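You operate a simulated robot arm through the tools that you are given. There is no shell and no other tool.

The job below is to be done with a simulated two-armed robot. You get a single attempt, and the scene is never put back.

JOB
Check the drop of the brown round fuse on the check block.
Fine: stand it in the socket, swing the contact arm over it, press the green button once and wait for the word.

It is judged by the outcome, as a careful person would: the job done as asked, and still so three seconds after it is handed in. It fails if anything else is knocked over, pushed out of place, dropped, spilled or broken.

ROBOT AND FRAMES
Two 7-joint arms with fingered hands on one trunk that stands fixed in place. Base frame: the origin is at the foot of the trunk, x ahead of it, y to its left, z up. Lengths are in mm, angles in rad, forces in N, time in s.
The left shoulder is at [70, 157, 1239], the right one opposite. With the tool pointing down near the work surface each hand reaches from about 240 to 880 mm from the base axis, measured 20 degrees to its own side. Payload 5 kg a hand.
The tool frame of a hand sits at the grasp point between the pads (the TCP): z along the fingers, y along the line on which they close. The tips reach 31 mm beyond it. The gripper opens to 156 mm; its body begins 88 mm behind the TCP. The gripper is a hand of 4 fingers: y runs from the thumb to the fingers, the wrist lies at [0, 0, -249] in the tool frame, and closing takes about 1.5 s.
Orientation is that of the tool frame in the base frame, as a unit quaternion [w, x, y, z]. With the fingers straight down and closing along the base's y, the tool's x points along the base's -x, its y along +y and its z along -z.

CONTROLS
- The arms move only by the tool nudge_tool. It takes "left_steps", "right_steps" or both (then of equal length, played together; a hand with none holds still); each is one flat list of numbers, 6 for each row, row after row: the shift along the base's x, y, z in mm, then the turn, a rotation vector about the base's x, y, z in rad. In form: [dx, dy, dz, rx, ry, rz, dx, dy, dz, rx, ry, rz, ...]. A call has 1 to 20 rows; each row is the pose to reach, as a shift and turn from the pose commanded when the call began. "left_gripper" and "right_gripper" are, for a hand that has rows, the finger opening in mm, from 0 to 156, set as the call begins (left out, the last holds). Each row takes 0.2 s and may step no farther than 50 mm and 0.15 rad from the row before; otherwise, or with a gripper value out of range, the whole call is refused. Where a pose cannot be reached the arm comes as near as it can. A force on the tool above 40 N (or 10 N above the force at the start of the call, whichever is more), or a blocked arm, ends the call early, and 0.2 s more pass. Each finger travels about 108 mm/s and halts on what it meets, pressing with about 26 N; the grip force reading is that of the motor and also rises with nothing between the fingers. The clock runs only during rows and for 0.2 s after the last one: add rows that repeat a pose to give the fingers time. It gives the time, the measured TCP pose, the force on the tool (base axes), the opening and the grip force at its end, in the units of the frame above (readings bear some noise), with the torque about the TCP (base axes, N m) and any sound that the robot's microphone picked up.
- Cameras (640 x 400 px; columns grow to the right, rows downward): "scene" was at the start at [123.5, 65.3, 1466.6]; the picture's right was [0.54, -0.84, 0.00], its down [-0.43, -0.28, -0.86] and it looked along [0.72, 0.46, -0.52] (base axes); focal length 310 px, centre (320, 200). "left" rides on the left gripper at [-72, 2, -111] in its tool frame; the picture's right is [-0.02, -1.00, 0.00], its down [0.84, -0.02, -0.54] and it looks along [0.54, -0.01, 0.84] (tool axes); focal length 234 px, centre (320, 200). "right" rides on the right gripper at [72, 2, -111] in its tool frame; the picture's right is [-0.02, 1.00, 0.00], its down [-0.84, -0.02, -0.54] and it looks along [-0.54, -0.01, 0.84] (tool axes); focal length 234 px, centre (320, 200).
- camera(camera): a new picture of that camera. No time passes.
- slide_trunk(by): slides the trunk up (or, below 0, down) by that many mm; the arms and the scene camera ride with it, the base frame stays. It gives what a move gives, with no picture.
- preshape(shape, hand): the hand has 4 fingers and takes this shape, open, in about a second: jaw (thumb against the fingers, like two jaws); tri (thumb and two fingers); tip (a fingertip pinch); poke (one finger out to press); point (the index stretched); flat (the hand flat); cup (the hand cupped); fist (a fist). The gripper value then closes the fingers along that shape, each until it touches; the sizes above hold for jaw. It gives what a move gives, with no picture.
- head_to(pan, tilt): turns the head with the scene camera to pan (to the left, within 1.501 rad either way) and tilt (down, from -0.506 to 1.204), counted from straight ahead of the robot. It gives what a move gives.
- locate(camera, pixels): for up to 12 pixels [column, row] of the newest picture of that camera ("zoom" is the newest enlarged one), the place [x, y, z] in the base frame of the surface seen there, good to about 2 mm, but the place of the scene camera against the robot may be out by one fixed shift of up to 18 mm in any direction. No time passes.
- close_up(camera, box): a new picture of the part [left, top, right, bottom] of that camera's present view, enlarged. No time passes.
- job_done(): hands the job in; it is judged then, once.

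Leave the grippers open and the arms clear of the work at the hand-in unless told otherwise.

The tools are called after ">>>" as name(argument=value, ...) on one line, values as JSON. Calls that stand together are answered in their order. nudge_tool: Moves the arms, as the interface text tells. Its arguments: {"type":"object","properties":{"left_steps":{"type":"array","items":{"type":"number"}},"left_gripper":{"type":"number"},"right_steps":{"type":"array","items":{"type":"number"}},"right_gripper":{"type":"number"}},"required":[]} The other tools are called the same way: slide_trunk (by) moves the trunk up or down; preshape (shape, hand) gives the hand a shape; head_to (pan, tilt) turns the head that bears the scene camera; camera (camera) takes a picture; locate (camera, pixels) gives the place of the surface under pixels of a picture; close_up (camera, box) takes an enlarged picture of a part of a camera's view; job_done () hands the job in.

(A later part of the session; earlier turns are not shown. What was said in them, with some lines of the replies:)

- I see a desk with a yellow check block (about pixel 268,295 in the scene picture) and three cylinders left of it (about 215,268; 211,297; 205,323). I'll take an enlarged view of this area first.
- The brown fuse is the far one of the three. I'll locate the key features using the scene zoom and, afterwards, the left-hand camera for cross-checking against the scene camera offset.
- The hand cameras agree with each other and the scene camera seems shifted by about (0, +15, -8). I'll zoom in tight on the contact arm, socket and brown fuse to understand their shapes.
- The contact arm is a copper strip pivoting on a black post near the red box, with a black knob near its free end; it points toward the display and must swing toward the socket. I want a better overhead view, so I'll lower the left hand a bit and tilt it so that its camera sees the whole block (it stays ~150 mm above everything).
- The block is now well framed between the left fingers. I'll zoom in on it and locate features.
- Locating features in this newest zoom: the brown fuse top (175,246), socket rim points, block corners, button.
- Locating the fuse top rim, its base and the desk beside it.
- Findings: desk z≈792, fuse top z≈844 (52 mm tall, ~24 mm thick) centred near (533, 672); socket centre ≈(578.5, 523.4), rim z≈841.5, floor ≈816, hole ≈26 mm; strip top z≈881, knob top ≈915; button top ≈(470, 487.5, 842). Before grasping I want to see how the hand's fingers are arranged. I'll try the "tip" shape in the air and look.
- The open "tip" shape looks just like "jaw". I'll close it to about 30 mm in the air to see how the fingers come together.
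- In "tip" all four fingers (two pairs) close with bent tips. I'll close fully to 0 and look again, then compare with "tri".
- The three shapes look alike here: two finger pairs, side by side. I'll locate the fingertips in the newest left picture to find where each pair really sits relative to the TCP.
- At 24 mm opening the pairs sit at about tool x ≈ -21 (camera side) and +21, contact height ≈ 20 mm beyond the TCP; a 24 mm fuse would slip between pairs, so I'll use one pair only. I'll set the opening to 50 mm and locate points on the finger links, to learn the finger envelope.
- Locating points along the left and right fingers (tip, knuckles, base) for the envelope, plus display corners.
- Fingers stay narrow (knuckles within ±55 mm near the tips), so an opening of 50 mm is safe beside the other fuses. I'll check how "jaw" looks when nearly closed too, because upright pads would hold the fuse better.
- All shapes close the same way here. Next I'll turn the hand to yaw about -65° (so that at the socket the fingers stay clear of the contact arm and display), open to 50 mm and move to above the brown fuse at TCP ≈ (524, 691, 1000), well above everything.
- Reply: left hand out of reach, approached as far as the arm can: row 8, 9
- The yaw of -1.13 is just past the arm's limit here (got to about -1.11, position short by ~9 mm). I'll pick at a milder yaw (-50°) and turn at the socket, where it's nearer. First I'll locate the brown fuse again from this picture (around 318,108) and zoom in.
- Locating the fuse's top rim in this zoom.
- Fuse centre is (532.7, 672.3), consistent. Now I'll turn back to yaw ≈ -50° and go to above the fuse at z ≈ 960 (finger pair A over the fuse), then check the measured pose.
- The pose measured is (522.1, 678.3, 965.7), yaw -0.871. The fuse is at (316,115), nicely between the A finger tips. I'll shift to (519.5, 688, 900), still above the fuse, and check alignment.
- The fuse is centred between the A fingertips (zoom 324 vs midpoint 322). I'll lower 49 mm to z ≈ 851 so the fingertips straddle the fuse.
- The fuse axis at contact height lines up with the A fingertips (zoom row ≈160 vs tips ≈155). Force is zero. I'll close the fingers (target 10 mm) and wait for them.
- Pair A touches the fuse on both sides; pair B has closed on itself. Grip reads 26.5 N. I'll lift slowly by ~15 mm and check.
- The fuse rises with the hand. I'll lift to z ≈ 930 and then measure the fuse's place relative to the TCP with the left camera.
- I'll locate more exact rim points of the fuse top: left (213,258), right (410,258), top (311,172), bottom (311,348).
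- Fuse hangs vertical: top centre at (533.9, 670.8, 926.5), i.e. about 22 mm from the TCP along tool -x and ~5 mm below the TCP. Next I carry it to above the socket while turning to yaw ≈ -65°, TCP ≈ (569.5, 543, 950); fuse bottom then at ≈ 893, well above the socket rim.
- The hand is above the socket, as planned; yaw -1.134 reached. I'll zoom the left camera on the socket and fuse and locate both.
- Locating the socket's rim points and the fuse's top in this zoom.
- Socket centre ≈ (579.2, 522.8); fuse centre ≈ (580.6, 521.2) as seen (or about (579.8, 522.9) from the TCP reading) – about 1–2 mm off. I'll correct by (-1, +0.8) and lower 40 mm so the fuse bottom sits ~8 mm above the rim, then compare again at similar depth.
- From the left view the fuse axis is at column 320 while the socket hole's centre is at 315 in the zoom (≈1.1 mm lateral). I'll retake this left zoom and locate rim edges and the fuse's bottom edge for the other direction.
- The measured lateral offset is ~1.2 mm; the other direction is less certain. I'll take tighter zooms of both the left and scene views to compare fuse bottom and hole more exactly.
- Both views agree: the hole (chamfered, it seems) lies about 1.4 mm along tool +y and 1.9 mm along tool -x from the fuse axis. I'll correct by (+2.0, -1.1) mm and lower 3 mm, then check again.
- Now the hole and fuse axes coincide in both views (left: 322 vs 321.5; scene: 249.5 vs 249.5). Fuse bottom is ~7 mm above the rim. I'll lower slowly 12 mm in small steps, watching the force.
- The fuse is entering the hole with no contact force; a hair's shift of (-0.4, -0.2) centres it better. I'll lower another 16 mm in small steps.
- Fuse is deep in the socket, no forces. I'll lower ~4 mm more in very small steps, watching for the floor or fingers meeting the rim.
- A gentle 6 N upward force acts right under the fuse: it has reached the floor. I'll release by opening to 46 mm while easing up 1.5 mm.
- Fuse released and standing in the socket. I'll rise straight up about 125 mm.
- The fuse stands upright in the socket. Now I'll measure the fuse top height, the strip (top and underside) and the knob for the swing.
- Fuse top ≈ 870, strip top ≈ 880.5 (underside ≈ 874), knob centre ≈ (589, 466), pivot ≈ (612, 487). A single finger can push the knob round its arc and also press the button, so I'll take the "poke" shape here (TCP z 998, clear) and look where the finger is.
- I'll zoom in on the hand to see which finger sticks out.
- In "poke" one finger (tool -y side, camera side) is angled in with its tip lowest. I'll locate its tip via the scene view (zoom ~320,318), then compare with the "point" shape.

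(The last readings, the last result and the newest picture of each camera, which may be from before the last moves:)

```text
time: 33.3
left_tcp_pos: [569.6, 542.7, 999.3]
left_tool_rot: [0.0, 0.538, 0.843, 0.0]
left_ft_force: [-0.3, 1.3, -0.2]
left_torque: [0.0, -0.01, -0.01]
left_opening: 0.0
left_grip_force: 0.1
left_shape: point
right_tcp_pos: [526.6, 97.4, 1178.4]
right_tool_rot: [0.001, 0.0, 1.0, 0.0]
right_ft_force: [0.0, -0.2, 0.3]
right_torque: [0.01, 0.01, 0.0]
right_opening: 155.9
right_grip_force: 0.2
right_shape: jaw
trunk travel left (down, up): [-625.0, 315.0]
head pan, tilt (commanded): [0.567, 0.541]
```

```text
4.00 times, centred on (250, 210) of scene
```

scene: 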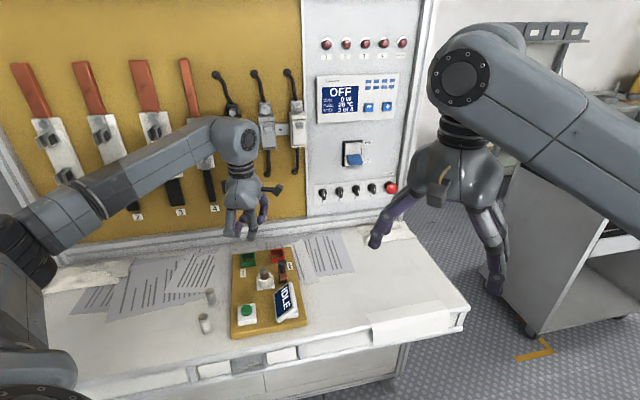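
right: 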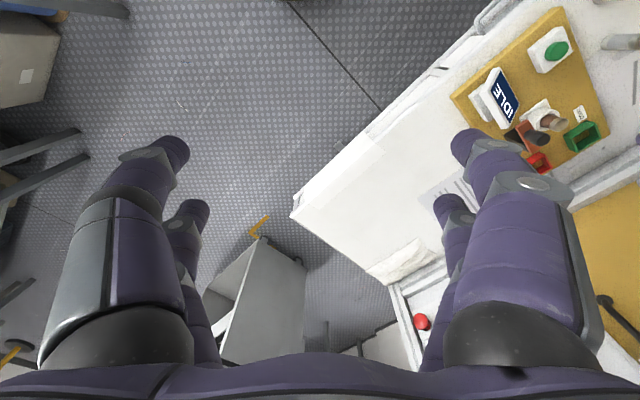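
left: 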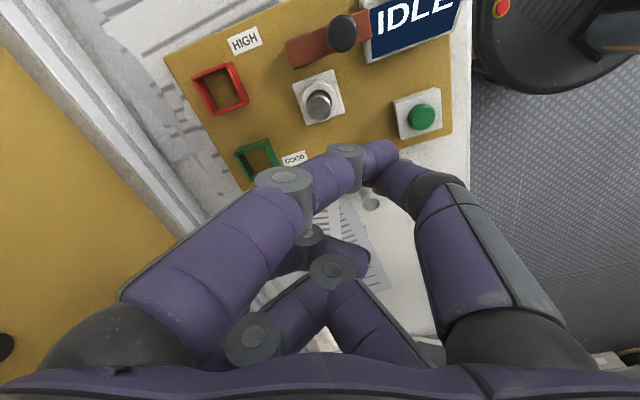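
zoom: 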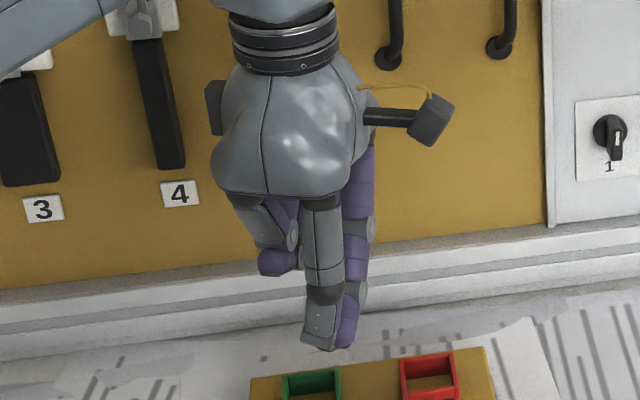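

"Poke" sticks out only ~25 mm with other fingers right beside it – awkward at the knob. Better: use the "jaw" shape nearly closed as a fork: the knob sits in the gap between the two finger pairs (~26 mm, knob ~18 mm), and I move the hand along the knob's arc. I'll switch back to jaw here (high and clear).

>>> preshape(shape="jaw", hand="left")

>>> nudge_tool(left_steps=[4, -14, 0, 0, 0, -0.05, 8, -30, 0, 0, 0, -0.1, 13, -46, 0, 0, 0, -0.15, 17, -62, 0, 0, 0, -0.2, 20, -77, 0, 0, 0, -0.25, 20, -77, 0, 0, 0, -0.25, 20, -77, 0, 0, 0, -0.25], left_gripper=20)

>>> camera(camera="left")

>>> camera(camera="scene")

```text
time: 34.2
left_tcp_pos: [569.6, 542.5, 997.9]
left_tool_rot: [0.0, 0.538, 0.843, 0.0]
left_ft_force: [0.3, 0.0, 0.8]
left_torque: [0.0, 0.02, -0.03]
left_opening: 156.0
left_grip_force: 0.0
left_shape: jaw
right_tcp_pos: [527.0, 96.7, 1177.9]
right_tool_rot: [0.0, 0.0, 1.0, 0.001]
right_ft_force: [-0.6, -0.5, -0.4]
right_torque: [0.01, 0.02, 0.01]
right_opening: 156.2
right_grip_force: 0.0
right_shape: jaw
trunk travel left (down, up): [-625.0, 315.0]
head pan, tilt (commanded): [0.567, 0.541]
```

```text
time: 35.8
left_tcp_pos: [590.1, 465.5, 998.4]
left_tool_rot: [-0.001, 0.639, 0.769, 0.0]
left_ft_force: [0.4, 0.3, -0.9]
left_torque: [-0.03, 0.0, 0.0]
left_opening: 20.5
left_grip_force: 0.0
left_shape: jaw
right_tcp_pos: [526.4, 96.7, 1179.1]
right_tool_rot: [0.001, 0.0, 1.0, 0.0]
right_ft_force: [0.2, -0.1, 0.3]
right_torque: [0.01, 0.03, 0.0]
right_opening: 156.1
right_grip_force: 0.1
right_shape: jaw
trunk travel left (down, up): [-625.0, 315.0]
head pan, tilt (commanded): [0.567, 0.541]
```

```text
taken
```

left: 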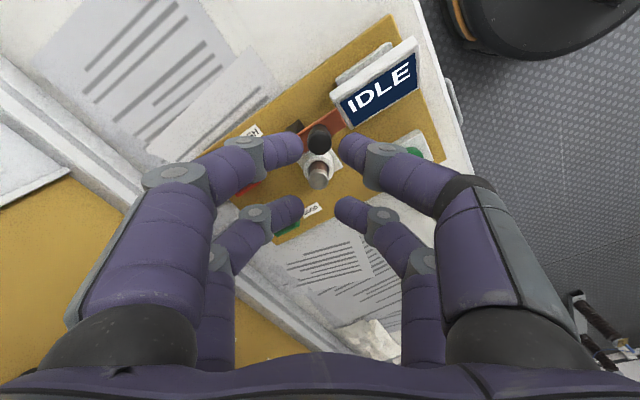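

```text
taken
```

scene: 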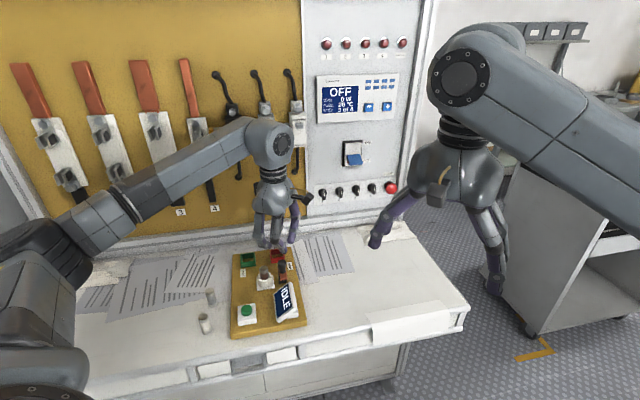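

Yaw -1.386 reached, TCP above the knob. I'll zoom on the knob and locate it from here.

>>> close_up(camera="left", box=[280, 95, 360, 195])

>>> locate(camera="zoom", pixels=[[320, 170], [285, 170], [357, 170], [320, 130], [322, 205], [265, 170], [375, 165], [310, 330], [400, 130]])

```text
4.00 times, centred on (320, 145) of left
```

zoom: 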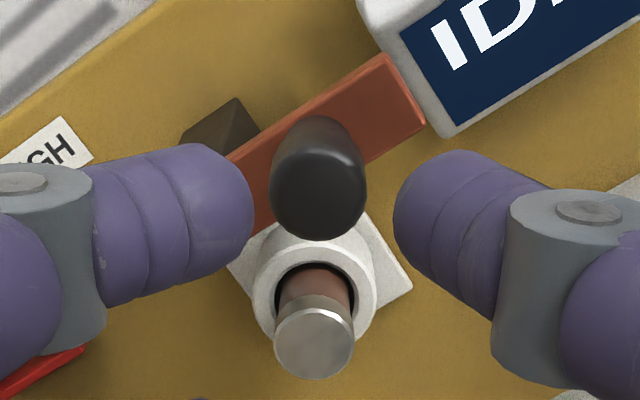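

```text
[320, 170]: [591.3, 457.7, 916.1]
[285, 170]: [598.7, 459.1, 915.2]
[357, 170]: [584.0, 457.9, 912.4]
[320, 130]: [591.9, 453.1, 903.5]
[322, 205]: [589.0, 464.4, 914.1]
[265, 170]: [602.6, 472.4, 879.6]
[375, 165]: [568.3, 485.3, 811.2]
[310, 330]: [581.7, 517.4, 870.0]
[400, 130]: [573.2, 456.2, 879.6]
```

Knob centre ≈ (590, 463.5), ~19.5 mm wide. I'll shift -2 mm in y and lower to z ≈ 951 (tips ≈ 920, just above the knob) to check that the knob enters the gap between the pairs.

>>> nudge_tool(left_steps=[0, -1, -12, 0, 0, 0, 0, -2, -24, 0, 0, 0, 0, -2, -36, 0, 0, 0, 0, -2, -47, 0, 0, 0, 0, -2, -47, 0, 0, 0])

>>> close_up(camera="left", box=[240, 100, 400, 240])

>>> close_up(camera="scene", box=[240, 215, 310, 285])

>>> close_up(camera="right", box=[480, 70, 600, 180])

```text
time: 37.0
left_tcp_pos: [588.6, 462.8, 953.4]
left_tool_rot: [0.0, 0.638, 0.77, 0.0]
left_ft_force: [-0.1, 0.4, -0.1]
left_torque: [0.02, -0.02, -0.01]
left_opening: 20.5
left_grip_force: 0.1
left_shape: jaw
right_tcp_pos: [526.8, 96.7, 1179.0]
right_tool_rot: [0.001, 0.001, 1.0, 0.0]
right_ft_force: [0.1, -0.1, 0.3]
right_torque: [0.0, 0.0, -0.02]
right_opening: 155.8
right_grip_force: 0.1
right_shape: jaw
trunk travel left (down, up): [-625.0, 315.0]
head pan, tilt (commanded): [0.567, 0.541]
```

```text
2.86 times, centred on (320, 170) of left
```

zoom: 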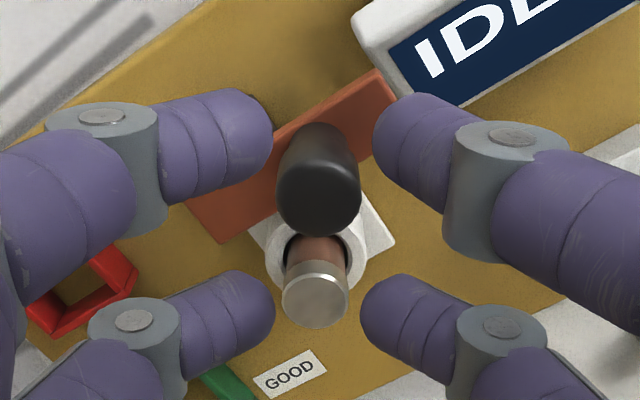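

```text
5.71 times, centred on (275, 250) of scene
```

zoom: 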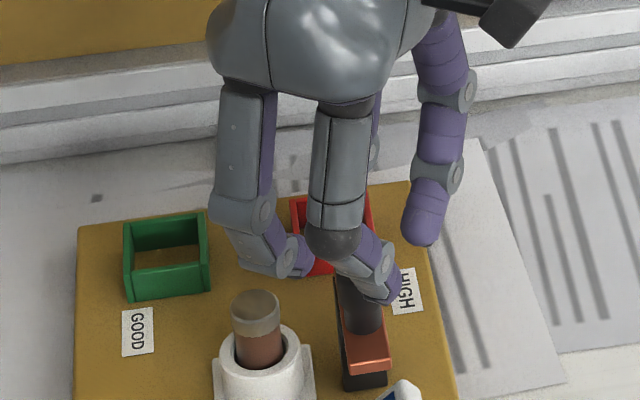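

```text
3.64 times, centred on (540, 125) of right
```

zoom: 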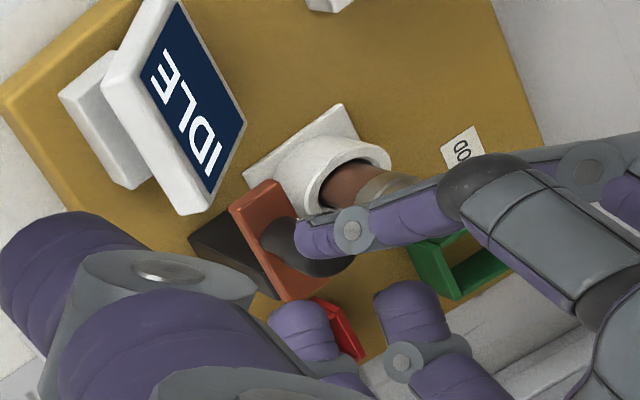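

The knob lies between the finger pairs, centred. I'll lower 35 mm to z ≈ 918 (tips ≈ 887, above the strip at 881), watching force.

>>> nudge_tool(left_steps=[0.5, 0, -7, 0, 0, 0, 0.5, 0, -14, 0, 0, 0, 0.5, 0, -21, 0, 0, 0, 0.5, 0, -28, 0, 0, 0, 0.5, 0, -35, 0, 0, 0, 0.5, 0, -35, 0, 0, 0])

>>> close_up(camera="left", box=[240, 100, 400, 240])

>>> close_up(camera="scene", box=[240, 215, 310, 285])

```text
time: 38.4
left_tcp_pos: [591.5, 464.1, 917.9]
left_tool_rot: [0.001, 0.639, 0.769, 0.0]
left_ft_force: [0.0, 0.3, 0.6]
left_torque: [-0.01, 0.0, 0.0]
left_opening: 20.4
left_grip_force: 0.1
left_shape: jaw
right_tcp_pos: [526.0, 96.4, 1178.1]
right_tool_rot: [0.001, 0.0, 1.0, 0.0]
right_ft_force: [0.1, 0.8, 0.3]
right_torque: [-0.03, -0.01, -0.04]
right_opening: 155.9
right_grip_force: 0.0
right_shape: jaw
trunk travel left (down, up): [-625.0, 315.0]
head pan, tilt (commanded): [0.567, 0.541]
```

```text
2.86 times, centred on (320, 170) of left
```

zoom: 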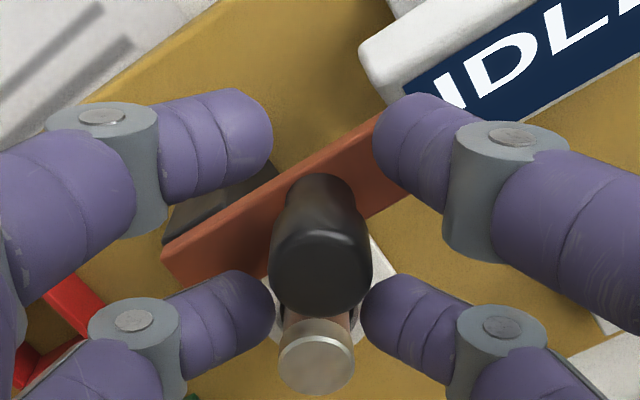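

```text
5.71 times, centred on (275, 250) of scene
```

zoom: 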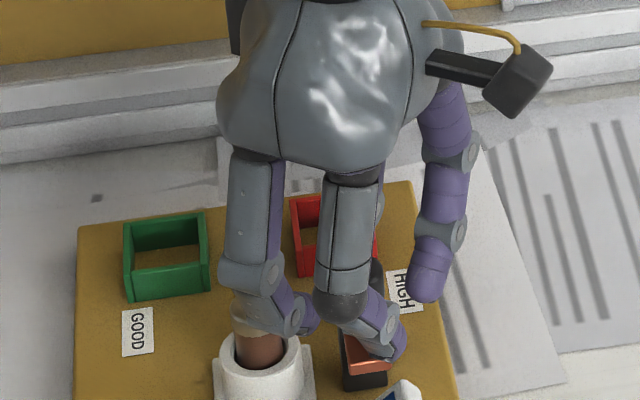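

The knob sits centrally among the four tips. I'll close the fingers to 0 to make two bars with the knob in the gap between them.

>>> nudge_tool(left_steps=[0, 0, 0, 0, 0, 0, 0, 0, 0, 0, 0, 0, 0, 0, 0, 0, 0, 0], left_gripper=0)

>>> close_up(camera="left", box=[240, 100, 400, 240])

>>> close_up(camera="right", box=[480, 70, 600, 180])

```text
time: 39.2
left_tcp_pos: [591.5, 463.2, 919.0]
left_tool_rot: [0.0, 0.638, 0.77, 0.0]
left_ft_force: [-0.3, 0.2, -1.4]
left_torque: [-0.01, 0.01, -0.02]
left_opening: 0.3
left_grip_force: 25.8
left_shape: jaw
right_tcp_pos: [526.8, 96.9, 1179.1]
right_tool_rot: [0.0, 0.0, 1.0, 0.0]
right_ft_force: [0.6, -0.3, -0.7]
right_torque: [0.02, 0.02, 0.01]
right_opening: 155.8
right_grip_force: 0.0
right_shape: jaw
trunk travel left (down, up): [-625.0, 315.0]
head pan, tilt (commanded): [0.567, 0.541]
```

```text
2.86 times, centred on (320, 170) of left
```

zoom: 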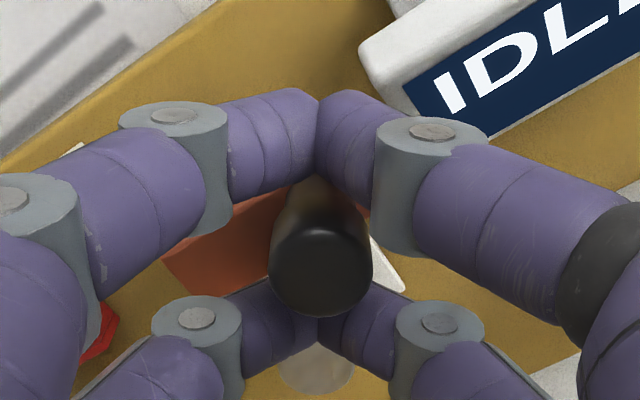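

```text
3.64 times, centred on (540, 125) of right
```

zoom: 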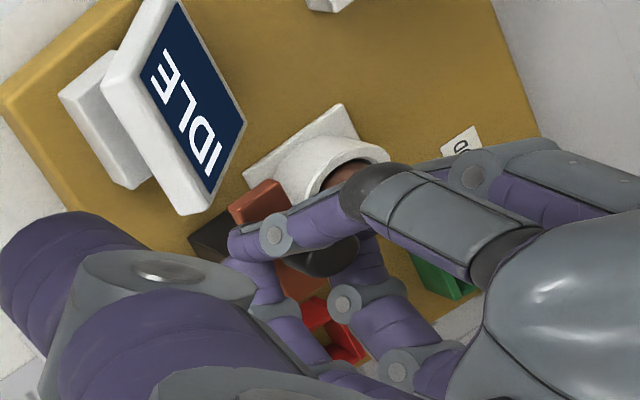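

The knob is captured between the bars, no load. Now I'll move the hand along the first half of the knob's arc (knob direction from 227° to 180° around the pivot), slowly.

>>> nudge_tool(left_steps=[-0.5, 2.5, 0, 0, 0, 0, -0.9, 4.9, 0, 0, 0, 0, -3.7, 7.9, 0, 0, 0, 0, -6.3, 11.4, 0, 0, 0, 0, -8.4, 15.3, 0, 0, 0, 0, -9.9, 19.4, 0, 0, 0, 0, -10.8, 23.7, 0, 0, 0, 0, -11.1, 28.1, 0, 0, 0, 0, -11.1, 28.1, 0, 0, 0, 0])

>>> close_up(camera="left", box=[240, 100, 400, 240])

>>> close_up(camera="right", box=[480, 70, 600, 180])

>>> close_up(camera="scene", box=[235, 235, 305, 305])

```text
time: 41.2
left_tcp_pos: [579.7, 491.0, 918.3]
left_tool_rot: [0.0, 0.638, 0.77, -0.001]
left_ft_force: [1.2, -0.9, 0.2]
left_torque: [0.02, 0.04, -0.03]
left_opening: 0.0
left_grip_force: 25.2
left_shape: jaw
right_tcp_pos: [525.9, 96.7, 1178.4]
right_tool_rot: [0.001, 0.001, 1.0, 0.0]
right_ft_force: [-0.1, -0.7, -0.1]
right_torque: [0.03, 0.01, -0.01]
right_opening: 155.8
right_grip_force: 0.1
right_shape: jaw
trunk travel left (down, up): [-625.0, 315.0]
head pan, tilt (commanded): [0.567, 0.541]
```

```text
2.86 times, centred on (320, 170) of left
```

zoom: 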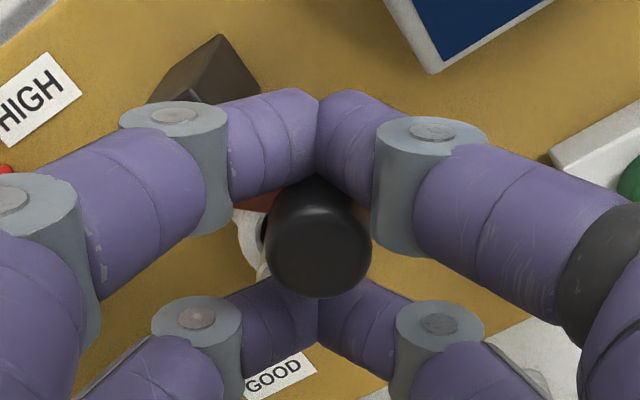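

```text
3.64 times, centred on (540, 125) of right
```

zoom: 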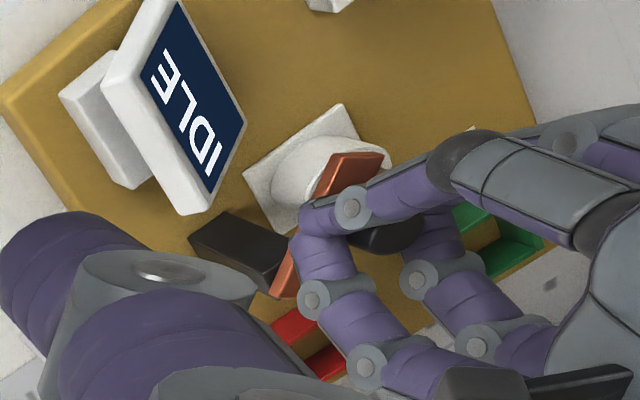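

```text
5.71 times, centred on (270, 270) of scene
```

zoom: 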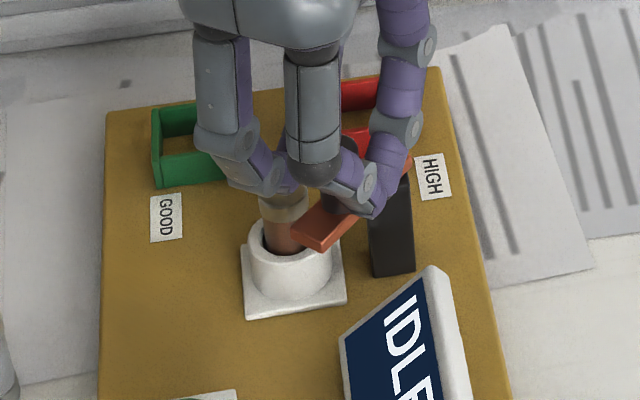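

The strip swings freely (forces ≈1 N) and is half-way, its tip about to pass over the fuse. I'll continue along the arc to about 145°.

>>> nudge_tool(left_steps=[0.3, 4.4, 0, 0, 0, 0, 1.2, 8.7, 0, 0, 0, 0, 2.7, 12.8, 0, 0, 0, 0, 4.2, 15.7, 0, 0, 0, 0, 5.8, 18.2, 0, 0, 0, 0, 5.8, 18.2, 0, 0, 0, 0])

>>> close_up(camera="left", box=[240, 60, 400, 240])

>>> close_up(camera="right", box=[480, 70, 600, 180])

>>> close_up(camera="scene", box=[245, 245, 295, 295])

```text
time: 42.6
left_tcp_pos: [586.3, 509.9, 918.9]
left_tool_rot: [0.0, 0.638, 0.77, -0.001]
left_ft_force: [-0.8, -1.0, 0.0]
left_torque: [-0.06, -0.01, 0.0]
left_opening: 0.0
left_grip_force: 26.0
left_shape: jaw
right_tcp_pos: [525.5, 97.9, 1178.7]
right_tool_rot: [0.001, 0.0, 1.0, 0.0]
right_ft_force: [0.2, -1.0, 0.3]
right_torque: [-0.01, 0.04, -0.02]
right_opening: 156.0
right_grip_force: 0.0
right_shape: jaw
trunk travel left (down, up): [-625.0, 315.0]
head pan, tilt (commanded): [0.567, 0.541]
```

```text
2.22 times, centred on (320, 150) of left
```

zoom: 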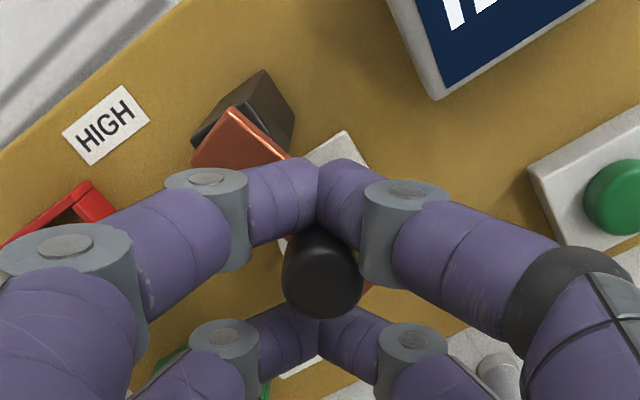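

```text
3.64 times, centred on (540, 125) of right
```

zoom: 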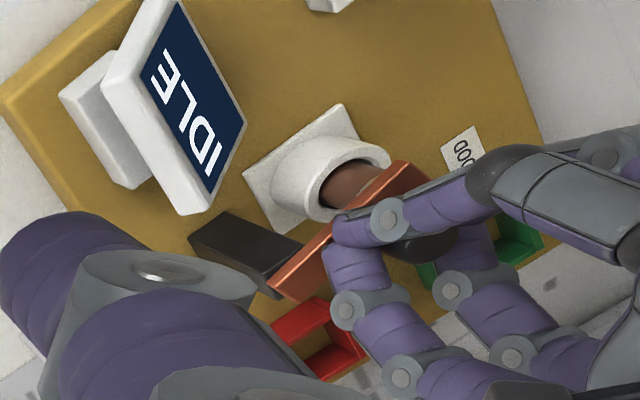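

```text
8.00 times, centred on (270, 270) of scene
```

zoom: 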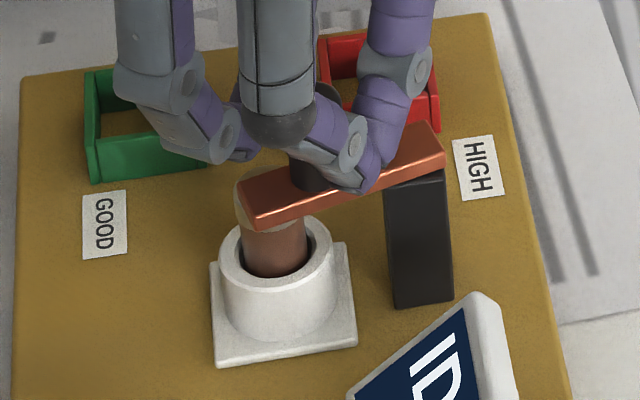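

The strip is nearly over the fuse. I'll locate the strip's visible edge points (left zoom 232,110; 285,153; 198,160) and fuse/socket position to work out the remaining angle.

>>> close_up(camera="left", box=[270, 80, 350, 180])

>>> close_up(camera="scene", box=[255, 253, 291, 285])

>>> locate(camera="zoom", pixels=[[230, 180], [235, 215], [470, 130], [455, 95], [240, 170], [440, 160], [235, 160], [215, 175], [260, 195], [420, 110], [330, 195], [255, 205]])

```text
4.00 times, centred on (310, 130) of left
```

zoom: 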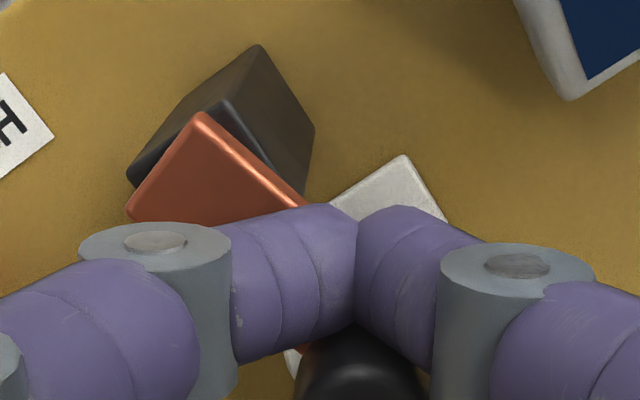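

```text
12.50 times, centred on (273, 269) of scene
```

zoom: 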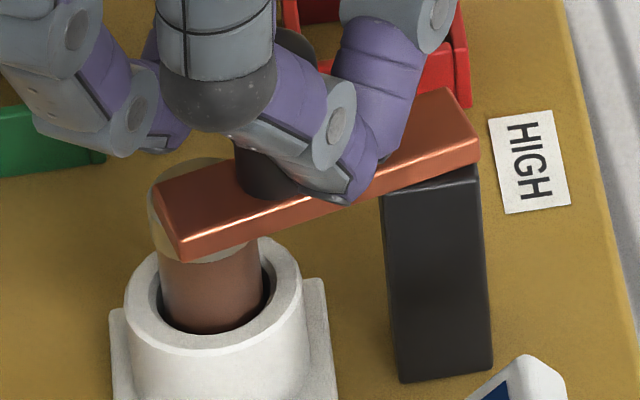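

```text
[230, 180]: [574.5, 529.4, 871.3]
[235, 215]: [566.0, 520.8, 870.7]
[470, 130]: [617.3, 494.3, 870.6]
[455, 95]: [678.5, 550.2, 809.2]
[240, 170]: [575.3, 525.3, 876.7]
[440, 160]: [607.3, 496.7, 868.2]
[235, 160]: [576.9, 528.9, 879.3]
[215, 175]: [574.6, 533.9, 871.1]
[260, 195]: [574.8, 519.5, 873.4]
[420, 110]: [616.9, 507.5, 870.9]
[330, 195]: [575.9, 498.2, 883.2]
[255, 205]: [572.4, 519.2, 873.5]
```

Locating exact strip corners in this newest scene zoom: tip corners (158,188), (187,234), pivot-end corners (447,95), (474,148).

>>> locate(camera="zoom", pixels=[[158, 188], [187, 235], [447, 95], [474, 150], [170, 212], [462, 122], [205, 170], [165, 165], [190, 162], [215, 330], [130, 290], [300, 275]])

```text
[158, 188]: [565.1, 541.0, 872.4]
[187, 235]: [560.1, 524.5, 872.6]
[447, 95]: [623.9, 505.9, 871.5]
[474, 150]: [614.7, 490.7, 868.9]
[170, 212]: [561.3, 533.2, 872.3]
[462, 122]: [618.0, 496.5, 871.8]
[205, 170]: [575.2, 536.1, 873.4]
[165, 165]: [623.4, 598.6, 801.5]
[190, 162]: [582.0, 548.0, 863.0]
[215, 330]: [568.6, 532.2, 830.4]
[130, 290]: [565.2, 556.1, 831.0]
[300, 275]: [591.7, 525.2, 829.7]
```

Strip angle now ≈ 148.7°, socket lies at ≈ 133° from the pivot (612, 488); so about 15.5° more is needed: knob shift ≈ (+5.3, +6.6). Moving that in small steps.

>>> nudge_tool(left_steps=[1.3, 1.8, 0, 0, 0, 0, 2.6, 3.5, 0, 0, 0, 0, 4, 5.1, 0, 0, 0, 0, 5.3, 6.6, 0, 0, 0, 0, 5.3, 6.6, 0, 0, 0, 0])

>>> close_up(camera="scene", box=[255, 253, 291, 285])

>>> locate(camera="zoom", pixels=[[158, 188], [187, 235], [447, 95], [474, 150], [170, 212], [462, 122], [205, 170], [165, 165]])

```text
time: 43.8
left_tcp_pos: [592.1, 516.1, 918.5]
left_tool_rot: [-0.001, 0.639, 0.769, 0.0]
left_ft_force: [0.1, -0.2, 0.7]
left_torque: [0.02, 0.01, 0.01]
left_opening: 0.0
left_grip_force: 26.1
left_shape: jaw
right_tcp_pos: [525.8, 97.0, 1179.3]
right_tool_rot: [0.001, 0.0, 1.0, 0.0]
right_ft_force: [-0.3, 0.8, 0.2]
right_torque: [0.01, 0.02, -0.02]
right_opening: 155.7
right_grip_force: 0.1
right_shape: jaw
trunk travel left (down, up): [-625.0, 315.0]
head pan, tilt (commanded): [0.567, 0.541]
```

```text
12.50 times, centred on (273, 269) of scene
```

zoom: 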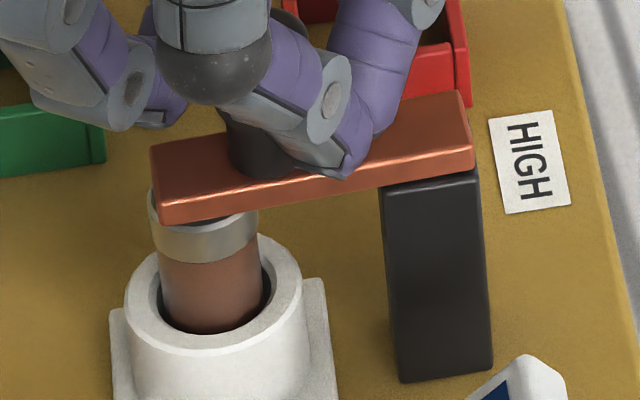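

```text
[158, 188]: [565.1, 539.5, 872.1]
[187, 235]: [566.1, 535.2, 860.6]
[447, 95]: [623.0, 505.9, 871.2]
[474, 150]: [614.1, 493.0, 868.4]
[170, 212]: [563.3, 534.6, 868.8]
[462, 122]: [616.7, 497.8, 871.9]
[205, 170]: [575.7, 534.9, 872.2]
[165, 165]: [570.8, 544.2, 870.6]
```

The strip now lies over the fuse. I'll locate its new corners to compute the angle: (157,152), (165,205), (455,97), (469,145).

>>> locate(camera="zoom", pixels=[[157, 152], [165, 205], [455, 97], [469, 145], [161, 178], [462, 120], [205, 255], [170, 215], [250, 212], [215, 330]])

>>> close_up(camera="right", box=[500, 80, 590, 160])

>>> close_up(camera="left", box=[260, 60, 380, 200])

```text
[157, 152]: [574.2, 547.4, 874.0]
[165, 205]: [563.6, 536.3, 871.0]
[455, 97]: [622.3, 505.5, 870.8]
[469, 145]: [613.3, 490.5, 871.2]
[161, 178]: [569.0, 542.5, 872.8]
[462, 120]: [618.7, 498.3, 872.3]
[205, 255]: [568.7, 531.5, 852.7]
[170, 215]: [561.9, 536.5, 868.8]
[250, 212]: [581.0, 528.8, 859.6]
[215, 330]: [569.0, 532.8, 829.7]
```

```text
5.00 times, centred on (545, 120) of right
```

zoom: 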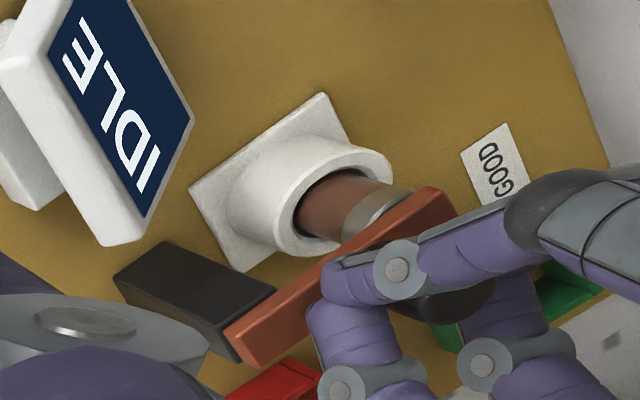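

```text
2.86 times, centred on (320, 130) of left
```

zoom: 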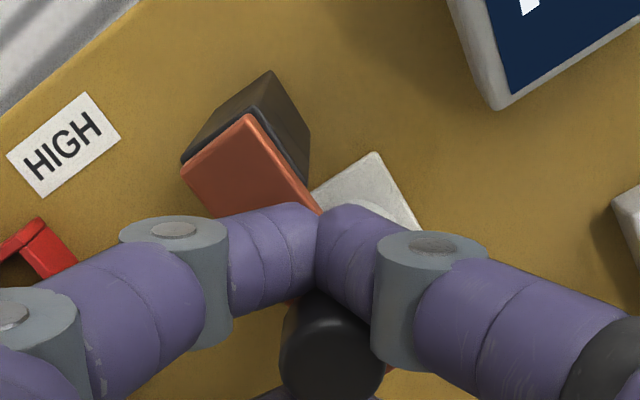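

Strip angle ≈ 138°, its centreline passes ~2.5 mm short of the fuse centre. I'll nudge a little more, (+1.8, +1.9).

>>> nudge_tool(left_steps=[0.9, 1, 0, 0, 0, 0, 1.8, 1.9, 0, 0, 0, 0, 1.8, 1.9, 0, 0, 0, 0])

>>> close_up(camera="scene", box=[255, 253, 291, 285])

>>> locate(camera="zoom", pixels=[[157, 145], [164, 198], [455, 97], [467, 142], [161, 172], [461, 120]])

```text
time: 44.6
left_tcp_pos: [592.4, 517.2, 919.0]
left_tool_rot: [-0.001, 0.639, 0.769, 0.0]
left_ft_force: [-1.8, -2.2, -0.1]
left_torque: [-0.06, -0.02, -0.01]
left_opening: 0.0
left_grip_force: 25.4
left_shape: jaw
right_tcp_pos: [525.6, 97.8, 1178.8]
right_tool_rot: [0.0, 0.001, 1.0, -0.001]
right_ft_force: [-0.1, -0.9, 0.0]
right_torque: [-0.01, -0.03, -0.01]
right_opening: 155.9
right_grip_force: 0.0
right_shape: jaw
trunk travel left (down, up): [-625.0, 315.0]
head pan, tilt (commanded): [0.567, 0.541]
```

```text
12.50 times, centred on (273, 269) of scene
```

zoom: 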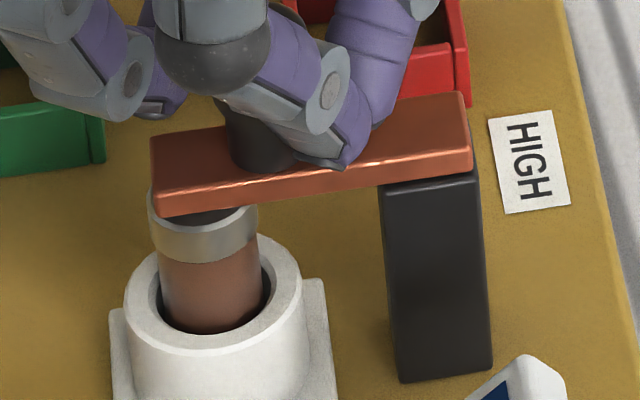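

```text
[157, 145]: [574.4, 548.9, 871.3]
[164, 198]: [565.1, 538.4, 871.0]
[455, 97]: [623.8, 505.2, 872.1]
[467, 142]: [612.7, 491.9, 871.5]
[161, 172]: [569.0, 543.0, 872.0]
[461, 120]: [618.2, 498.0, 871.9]
```

The strip is now centred over the fuse (footprint rows 162–223 vs fuse centre 194), with a light 2–3 N contact, perhaps a stop. I'll back off 4 mm from the knob and rise straight up.

>>> nudge_tool(left_steps=[-1.2, -2, 0, 0, 0, 0, -2, -4, 0, 0, 0, 0, -2, -4, 6, 0, 0, 0, -2, -4, 16, 0, 0, 0, -2, -4, 30, 0, 0, 0, -2, -4, 50, 0, 0, 0, -2, -4, 80, 0, 0, 0, -2, -4, 110, 0, 0, 0, -2, -4, 110, 0, 0, 0])

>>> close_up(camera="scene", box=[250, 245, 300, 290])

>>> camera(camera="left")

>>> close_up(camera="right", box=[500, 80, 590, 160])

```text
time: 46.6
left_tcp_pos: [589.2, 514.2, 1028.0]
left_tool_rot: [0.0, 0.638, 0.77, 0.0]
left_ft_force: [0.0, -0.5, 0.2]
left_torque: [0.01, 0.01, -0.04]
left_opening: 0.0
left_grip_force: 26.1
left_shape: jaw
right_tcp_pos: [525.7, 97.2, 1178.1]
right_tool_rot: [0.001, -0.001, 1.0, 0.0]
right_ft_force: [-0.7, -1.1, -0.6]
right_torque: [-0.03, 0.04, 0.01]
right_opening: 155.8
right_grip_force: 0.0
right_shape: jaw
trunk travel left (down, up): [-625.0, 315.0]
head pan, tilt (commanded): [0.567, 0.541]
```

```text
8.89 times, centred on (275, 268) of scene
```

zoom: 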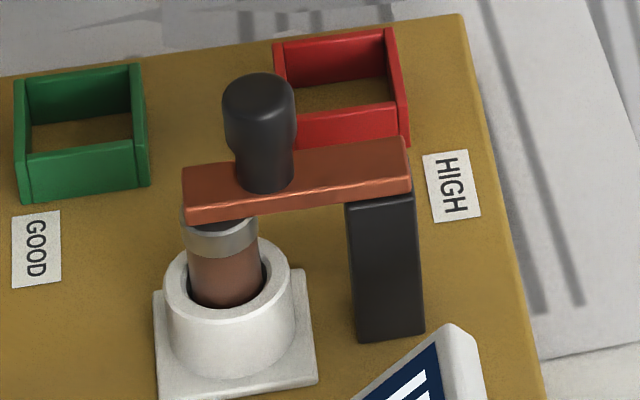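

```text
taken
```

left: 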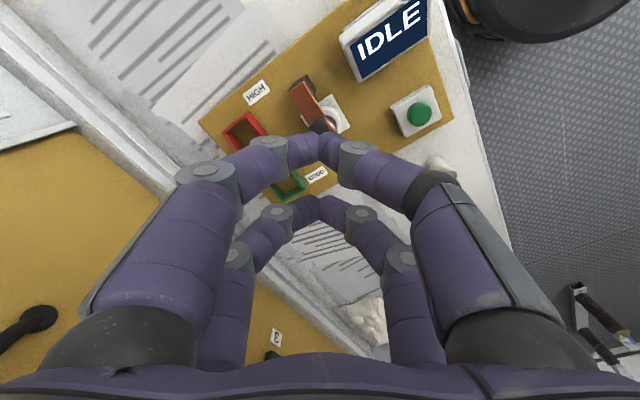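

```text
5.00 times, centred on (545, 120) of right
```

zoom: 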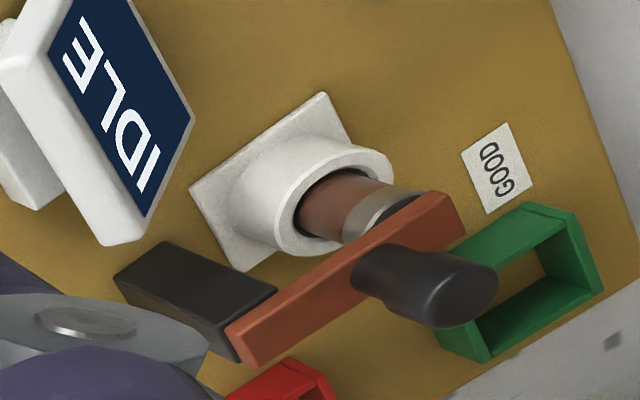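

The contact arm stays in place over the fuse, at about 90° from where it began. Next the button. I'll move (high, z≥1000) to above the button with yaw ≈ -45°, closed pair A over the button at TCP ≈ (455, 502), then check. Fingers remain closed.

>>> nudge_tool(left_steps=[-22, -2, 0, 0, 0, 0.1, -45, -4, 0, 0, 0, 0.2, -67, -6, -5, 0, 0, 0.3, -90, -8, -10, 0, 0, 0.4, -112, -10, -20, 0, 0, 0.5, -134, -12, -40, 0, 0, 0.6, -134, -12, -60, 0, 0, 0.6, -134, -12, -78, 0, 0, 0.6, -134, -12, -78, 0, 0, 0.6])

>>> camera(camera="left")

>>> close_up(camera="scene", box=[200, 210, 320, 340])

```text
time: 48.6
left_tcp_pos: [456.6, 502.7, 951.3]
left_tool_rot: [0.0, 0.382, 0.924, 0.0]
left_ft_force: [-0.9, 0.4, 0.4]
left_torque: [-0.02, 0.0, 0.02]
left_opening: 0.0
left_grip_force: 26.4
left_shape: jaw
right_tcp_pos: [526.0, 97.0, 1178.3]
right_tool_rot: [0.001, 0.0, 1.0, 0.0]
right_ft_force: [-0.7, 1.4, -0.4]
right_torque: [-0.01, -0.01, -0.01]
right_opening: 156.1
right_grip_force: 0.1
right_shape: jaw
trunk travel left (down, up): [-625.0, 315.0]
head pan, tilt (commanded): [0.567, 0.541]
```

```text
taken
```

left: 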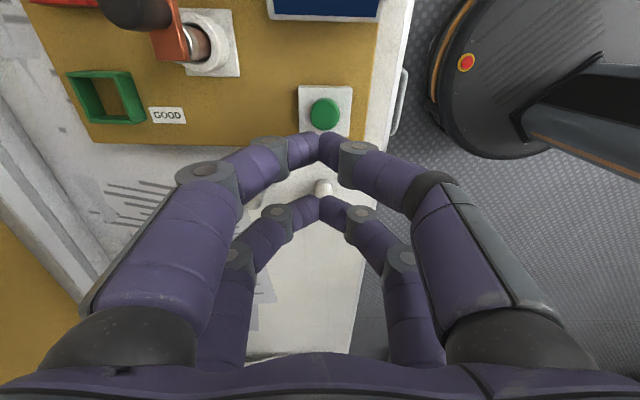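

```text
3.08 times, centred on (260, 275) of scene
```

zoom: 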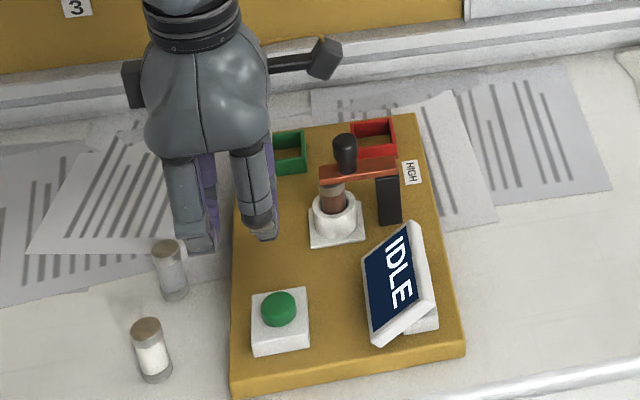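

The button is at (324,113) in the left picture. I'll locate it precisely, along with the white fuse to confirm clearance.

>>> close_up(camera="left", box=[280, 70, 370, 160])

>>> locate(camera="zoom", pixels=[[340, 190], [275, 190], [400, 190], [340, 130], [340, 250], [255, 100], [470, 110], [440, 270], [340, 170]])

>>> locate(camera="left", pixels=[[322, 185], [318, 140], [300, 150], [255, 190]])

```text
4.44 times, centred on (325, 115) of left
```

zoom: 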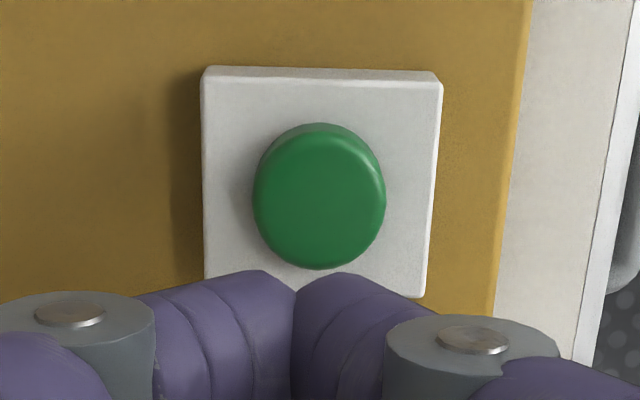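

```text
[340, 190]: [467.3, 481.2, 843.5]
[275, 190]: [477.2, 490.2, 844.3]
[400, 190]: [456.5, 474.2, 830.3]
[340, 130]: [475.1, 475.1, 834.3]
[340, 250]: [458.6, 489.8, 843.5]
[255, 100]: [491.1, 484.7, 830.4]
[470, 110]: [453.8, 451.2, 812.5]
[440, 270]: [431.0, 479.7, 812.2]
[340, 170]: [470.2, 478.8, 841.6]
```

```text
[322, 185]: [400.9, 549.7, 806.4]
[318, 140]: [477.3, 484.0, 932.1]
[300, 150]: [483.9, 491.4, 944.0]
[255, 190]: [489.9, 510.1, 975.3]
```

Button centre ≈ (469, 486), top z ≈ 843.5. I'll shift (-3, -1) and lower 69 mm so the closed A fingertips are ~7 mm above the button.

>>> nudge_tool(left_steps=[-1, 0, -15, 0, 0, 0, -2, -0.5, -30, 0, 0, 0, -3, -1, -45, 0, 0, 0, -3, -1, -58, 0, 0, 0, -3, -1, -69, 0, 0, 0, -3, -1, -69, 0, 0, 0])

>>> close_up(camera="left", box=[250, 80, 390, 220])

>>> close_up(camera="scene", box=[215, 260, 305, 340])

>>> close_up(camera="right", box=[480, 10, 600, 120])

```text
time: 50.0
left_tcp_pos: [453.7, 500.4, 881.4]
left_tool_rot: [-0.001, 0.382, 0.924, 0.0]
left_ft_force: [-0.3, 0.8, 0.5]
left_torque: [-0.04, -0.01, 0.01]
left_opening: 0.1
left_grip_force: 26.2
left_shape: jaw
right_tcp_pos: [525.7, 97.7, 1177.8]
right_tool_rot: [0.0, 0.0, 1.0, 0.0]
right_ft_force: [-0.1, 0.3, 0.0]
right_torque: [0.01, 0.02, 0.0]
right_opening: 155.5
right_grip_force: 0.1
right_shape: jaw
trunk travel left (down, up): [-625.0, 315.0]
head pan, tilt (commanded): [0.567, 0.541]
```

```text
2.86 times, centred on (320, 150) of left
```

zoom: 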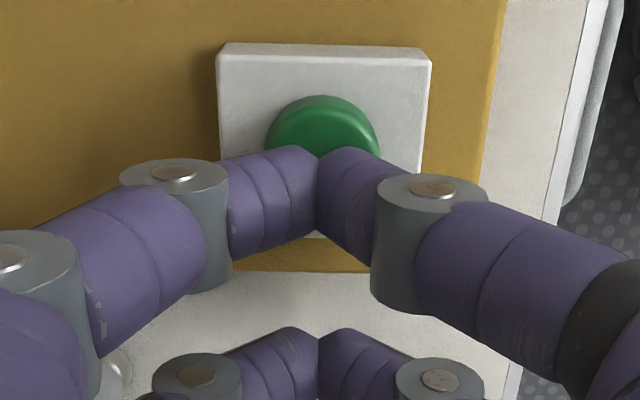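

```text
5.00 times, centred on (260, 300) of scene
```

zoom: 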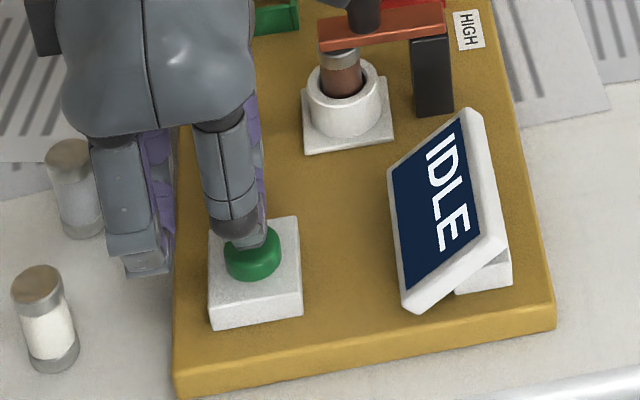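

```text
3.64 times, centred on (540, 65) of right
```

zoom: 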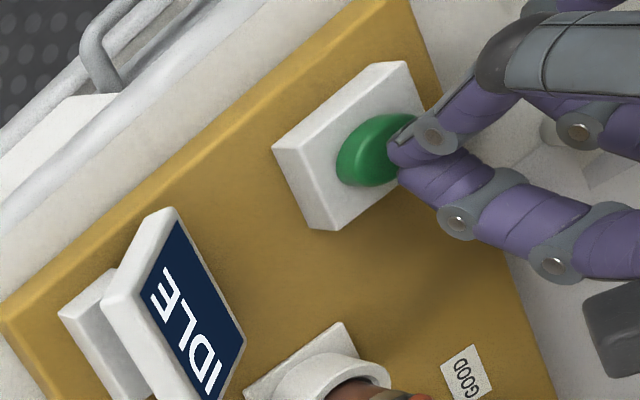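

The closed fingertips are right over the button; display says IDLE. Now I press slowly: 10 mm down in 1 mm steps (nominally ~3 mm past contact), watching force.

>>> nudge_tool(left_steps=[0, 0, -2, 0, 0, 0, 0, 0, -4, 0, 0, 0, 0, 0, -5, 0, 0, 0, 0, 0, -6, 0, 0, 0, 0, 0, -7, 0, 0, 0, 0, 0, -8, 0, 0, 0, 0, 0, -9, 0, 0, 0, 0, 0, -10, 0, 0, 0])

>>> close_up(camera="scene", box=[215, 260, 305, 340])

```text
time: 51.8
left_tcp_pos: [452.9, 501.2, 872.4]
left_tool_rot: [0.0, 0.383, 0.924, 0.0]
left_ft_force: [-1.3, 0.2, 4.0]
left_torque: [-0.07, -0.01, -0.03]
left_opening: 0.0
left_grip_force: 25.7
left_shape: jaw
right_tcp_pos: [524.7, 96.4, 1178.9]
right_tool_rot: [0.001, 0.0, 1.0, -0.001]
right_ft_force: [0.9, 0.6, -0.8]
right_torque: [-0.02, -0.01, 0.0]
right_opening: 156.0
right_grip_force: 0.1
right_shape: jaw
trunk travel left (down, up): [-625.0, 315.0]
head pan, tilt (commanded): [0.567, 0.541]
heard: click
```

```text
5.00 times, centred on (260, 300) of scene
```

zoom: 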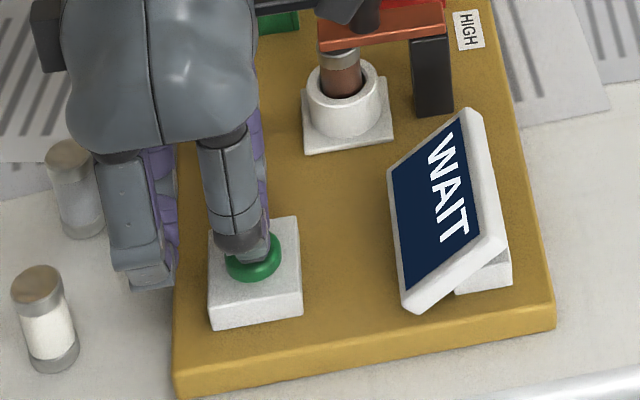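

A click was heard and the display shows WAIT. I'll release the button by rising straight up and then wait for the word.

>>> nudge_tool(left_steps=[0, 0, 5, 0, 0, 0, 0, 0, 12, 0, 0, 0, 0, 0, 30, 0, 0, 0, 0, 0, 55, 0, 0, 0, 0, 0, 80, 0, 0, 0, 0, 0, 110, 0, 0, 0, 0, 0, 130, 0, 0, 0])

>>> close_up(camera="scene", box=[215, 240, 315, 340])

```text
time: 53.4
left_tcp_pos: [452.7, 501.9, 1002.2]
left_tool_rot: [0.001, 0.382, 0.924, 0.0]
left_ft_force: [0.0, -0.4, -0.3]
left_torque: [-0.01, 0.0, 0.01]
left_opening: 0.1
left_grip_force: 26.4
left_shape: jaw
right_tcp_pos: [525.6, 97.4, 1178.3]
right_tool_rot: [0.0, -0.001, 1.0, 0.0]
right_ft_force: [-0.4, 1.4, -1.0]
right_torque: [0.01, 0.01, -0.03]
right_opening: 155.8
right_grip_force: 0.0
right_shape: jaw
trunk travel left (down, up): [-625.0, 315.0]
head pan, tilt (commanded): [0.567, 0.541]
```

```text
4.00 times, centred on (265, 290) of scene
```

zoom: 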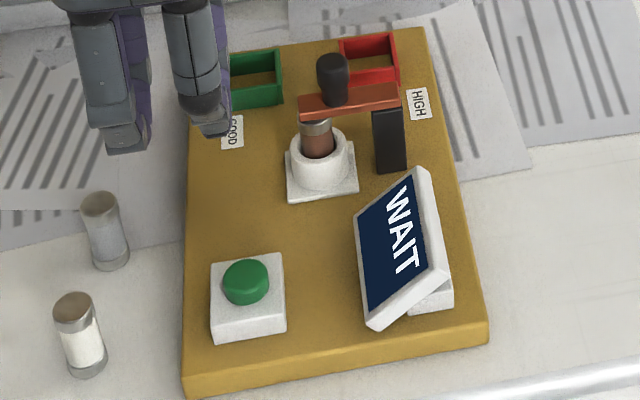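

Still WAIT. While waiting, I'll raise the left hand higher and open its fingers, clear of the work.

>>> nudge_tool(left_steps=[0, 6, 40, 0, 0, 0.08, 0, 12, 80, 0, 0, 0.16, 5, 24, 120, 0, 0, 0.24, 10, 36, 160, 0, 0, 0.32, 15, 48, 200, 0, 0, 0.4, 20, 60, 230, 0, 0, 0.5, 20, 60, 240, 0, 0, 0.6, 20, 60, 240, 0, 0, 0.7, 20, 60, 240, 0, 0, 0.78, 20, 60, 240, 0, 0, 0.78], left_gripper=156)

>>> close_up(camera="scene", box=[215, 240, 315, 340])

```text
time: 55.6
left_tcp_pos: [473.2, 560.8, 1241.9]
left_tool_rot: [-0.001, 0.002, 1.0, 0.0]
left_ft_force: [0.6, -1.1, -0.3]
left_torque: [-0.02, 0.04, 0.01]
left_opening: 155.9
left_grip_force: 0.0
left_shape: jaw
right_tcp_pos: [525.0, 97.4, 1178.9]
right_tool_rot: [0.001, -0.001, 1.0, -0.001]
right_ft_force: [-0.5, -0.4, 0.6]
right_torque: [-0.02, -0.01, 0.0]
right_opening: 156.2
right_grip_force: 0.1
right_shape: jaw
trunk travel left (down, up): [-625.0, 315.0]
head pan, tilt (commanded): [0.567, 0.541]
```

```text
4.00 times, centred on (265, 290) of scene
```

zoom: 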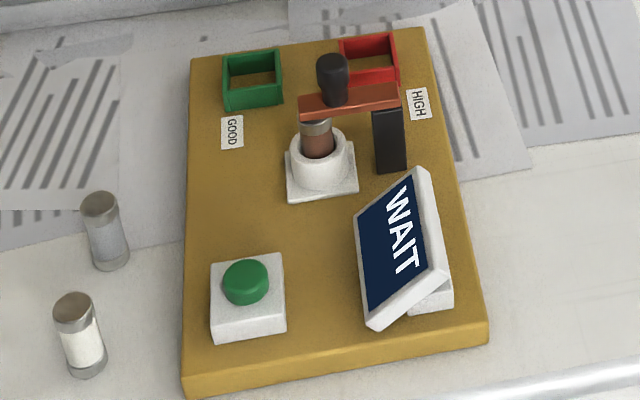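

Still WAIT; everything stands as it should. I'll let time pass by holding the pose (4 s).

>>> nudge_tool(left_steps=[0, 0, 0, 0, 0, 0, 0, 0, 0, 0, 0, 0, 0, 0, 0, 0, 0, 0, 0, 0, 0, 0, 0, 0, 0, 0, 0, 0, 0, 0, 0, 0, 0, 0, 0, 0, 0, 0, 0, 0, 0, 0, 0, 0, 0, 0, 0, 0, 0, 0, 0, 0, 0, 0, 0, 0, 0, 0, 0, 0, 0, 0, 0, 0, 0, 0, 0, 0, 0, 0, 0, 0, 0, 0, 0, 0, 0, 0, 0, 0, 0, 0, 0, 0, 0, 0, 0, 0, 0, 0, 0, 0, 0, 0, 0, 0, 0, 0, 0, 0, 0, 0, 0, 0, 0, 0, 0, 0, 0, 0, 0, 0, 0, 0, 0, 0, 0, 0, 0, 0])

>>> close_up(camera="scene", box=[215, 240, 315, 340])

```text
time: 59.8
left_tcp_pos: [473.3, 560.7, 1239.8]
left_tool_rot: [0.0, 0.002, 1.0, 0.0]
left_ft_force: [0.1, -0.4, 0.1]
left_torque: [0.0, 0.01, 0.02]
left_opening: 155.9
left_grip_force: 0.1
left_shape: jaw
right_tcp_pos: [526.9, 97.3, 1179.3]
right_tool_rot: [0.002, 0.0, 1.0, 0.0]
right_ft_force: [0.0, 0.7, 0.1]
right_torque: [0.02, 0.0, 0.01]
right_opening: 155.9
right_grip_force: 0.1
right_shape: jaw
trunk travel left (down, up): [-625.0, 315.0]
head pan, tilt (commanded): [0.567, 0.541]
```

```text
4.00 times, centred on (265, 290) of scene
```

zoom: 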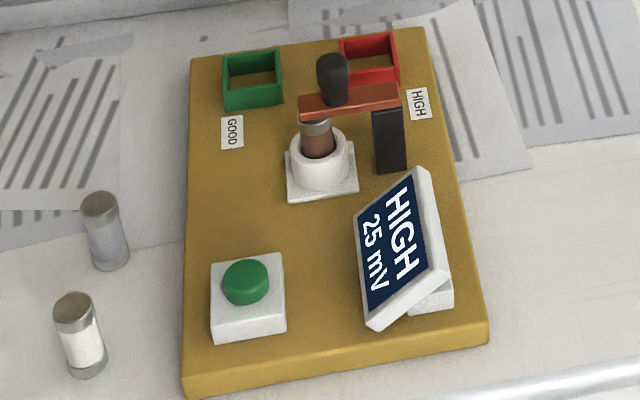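

The display reads "HIGH 25 mV", so the check is finished. The fuse stands in the socket with the contact arm over it, the button has popped back up, and the other two fuses and the block haven't moved. Both hands are open and clear of the work. Sorting wasn't asked for, so the fuse stays in the socket and I hand in the job.

>>> job_done()

```text
The job is handed in.
```

I checked the brown fuse, and the check block reads **HIGH, 25 mV**.

I stood the fuse in the socket, swung the contact arm over it and pressed the green button once. It clicked and showed WAIT until the word came up. In the last picture the fuse was still standing in the socket with the contact arm over it. Nothing else on the desk had moved, and both hands were open and clear.

You didn't ask for sorting, so I left the fuse in the socket and didn't put it in the red HIGH tray.
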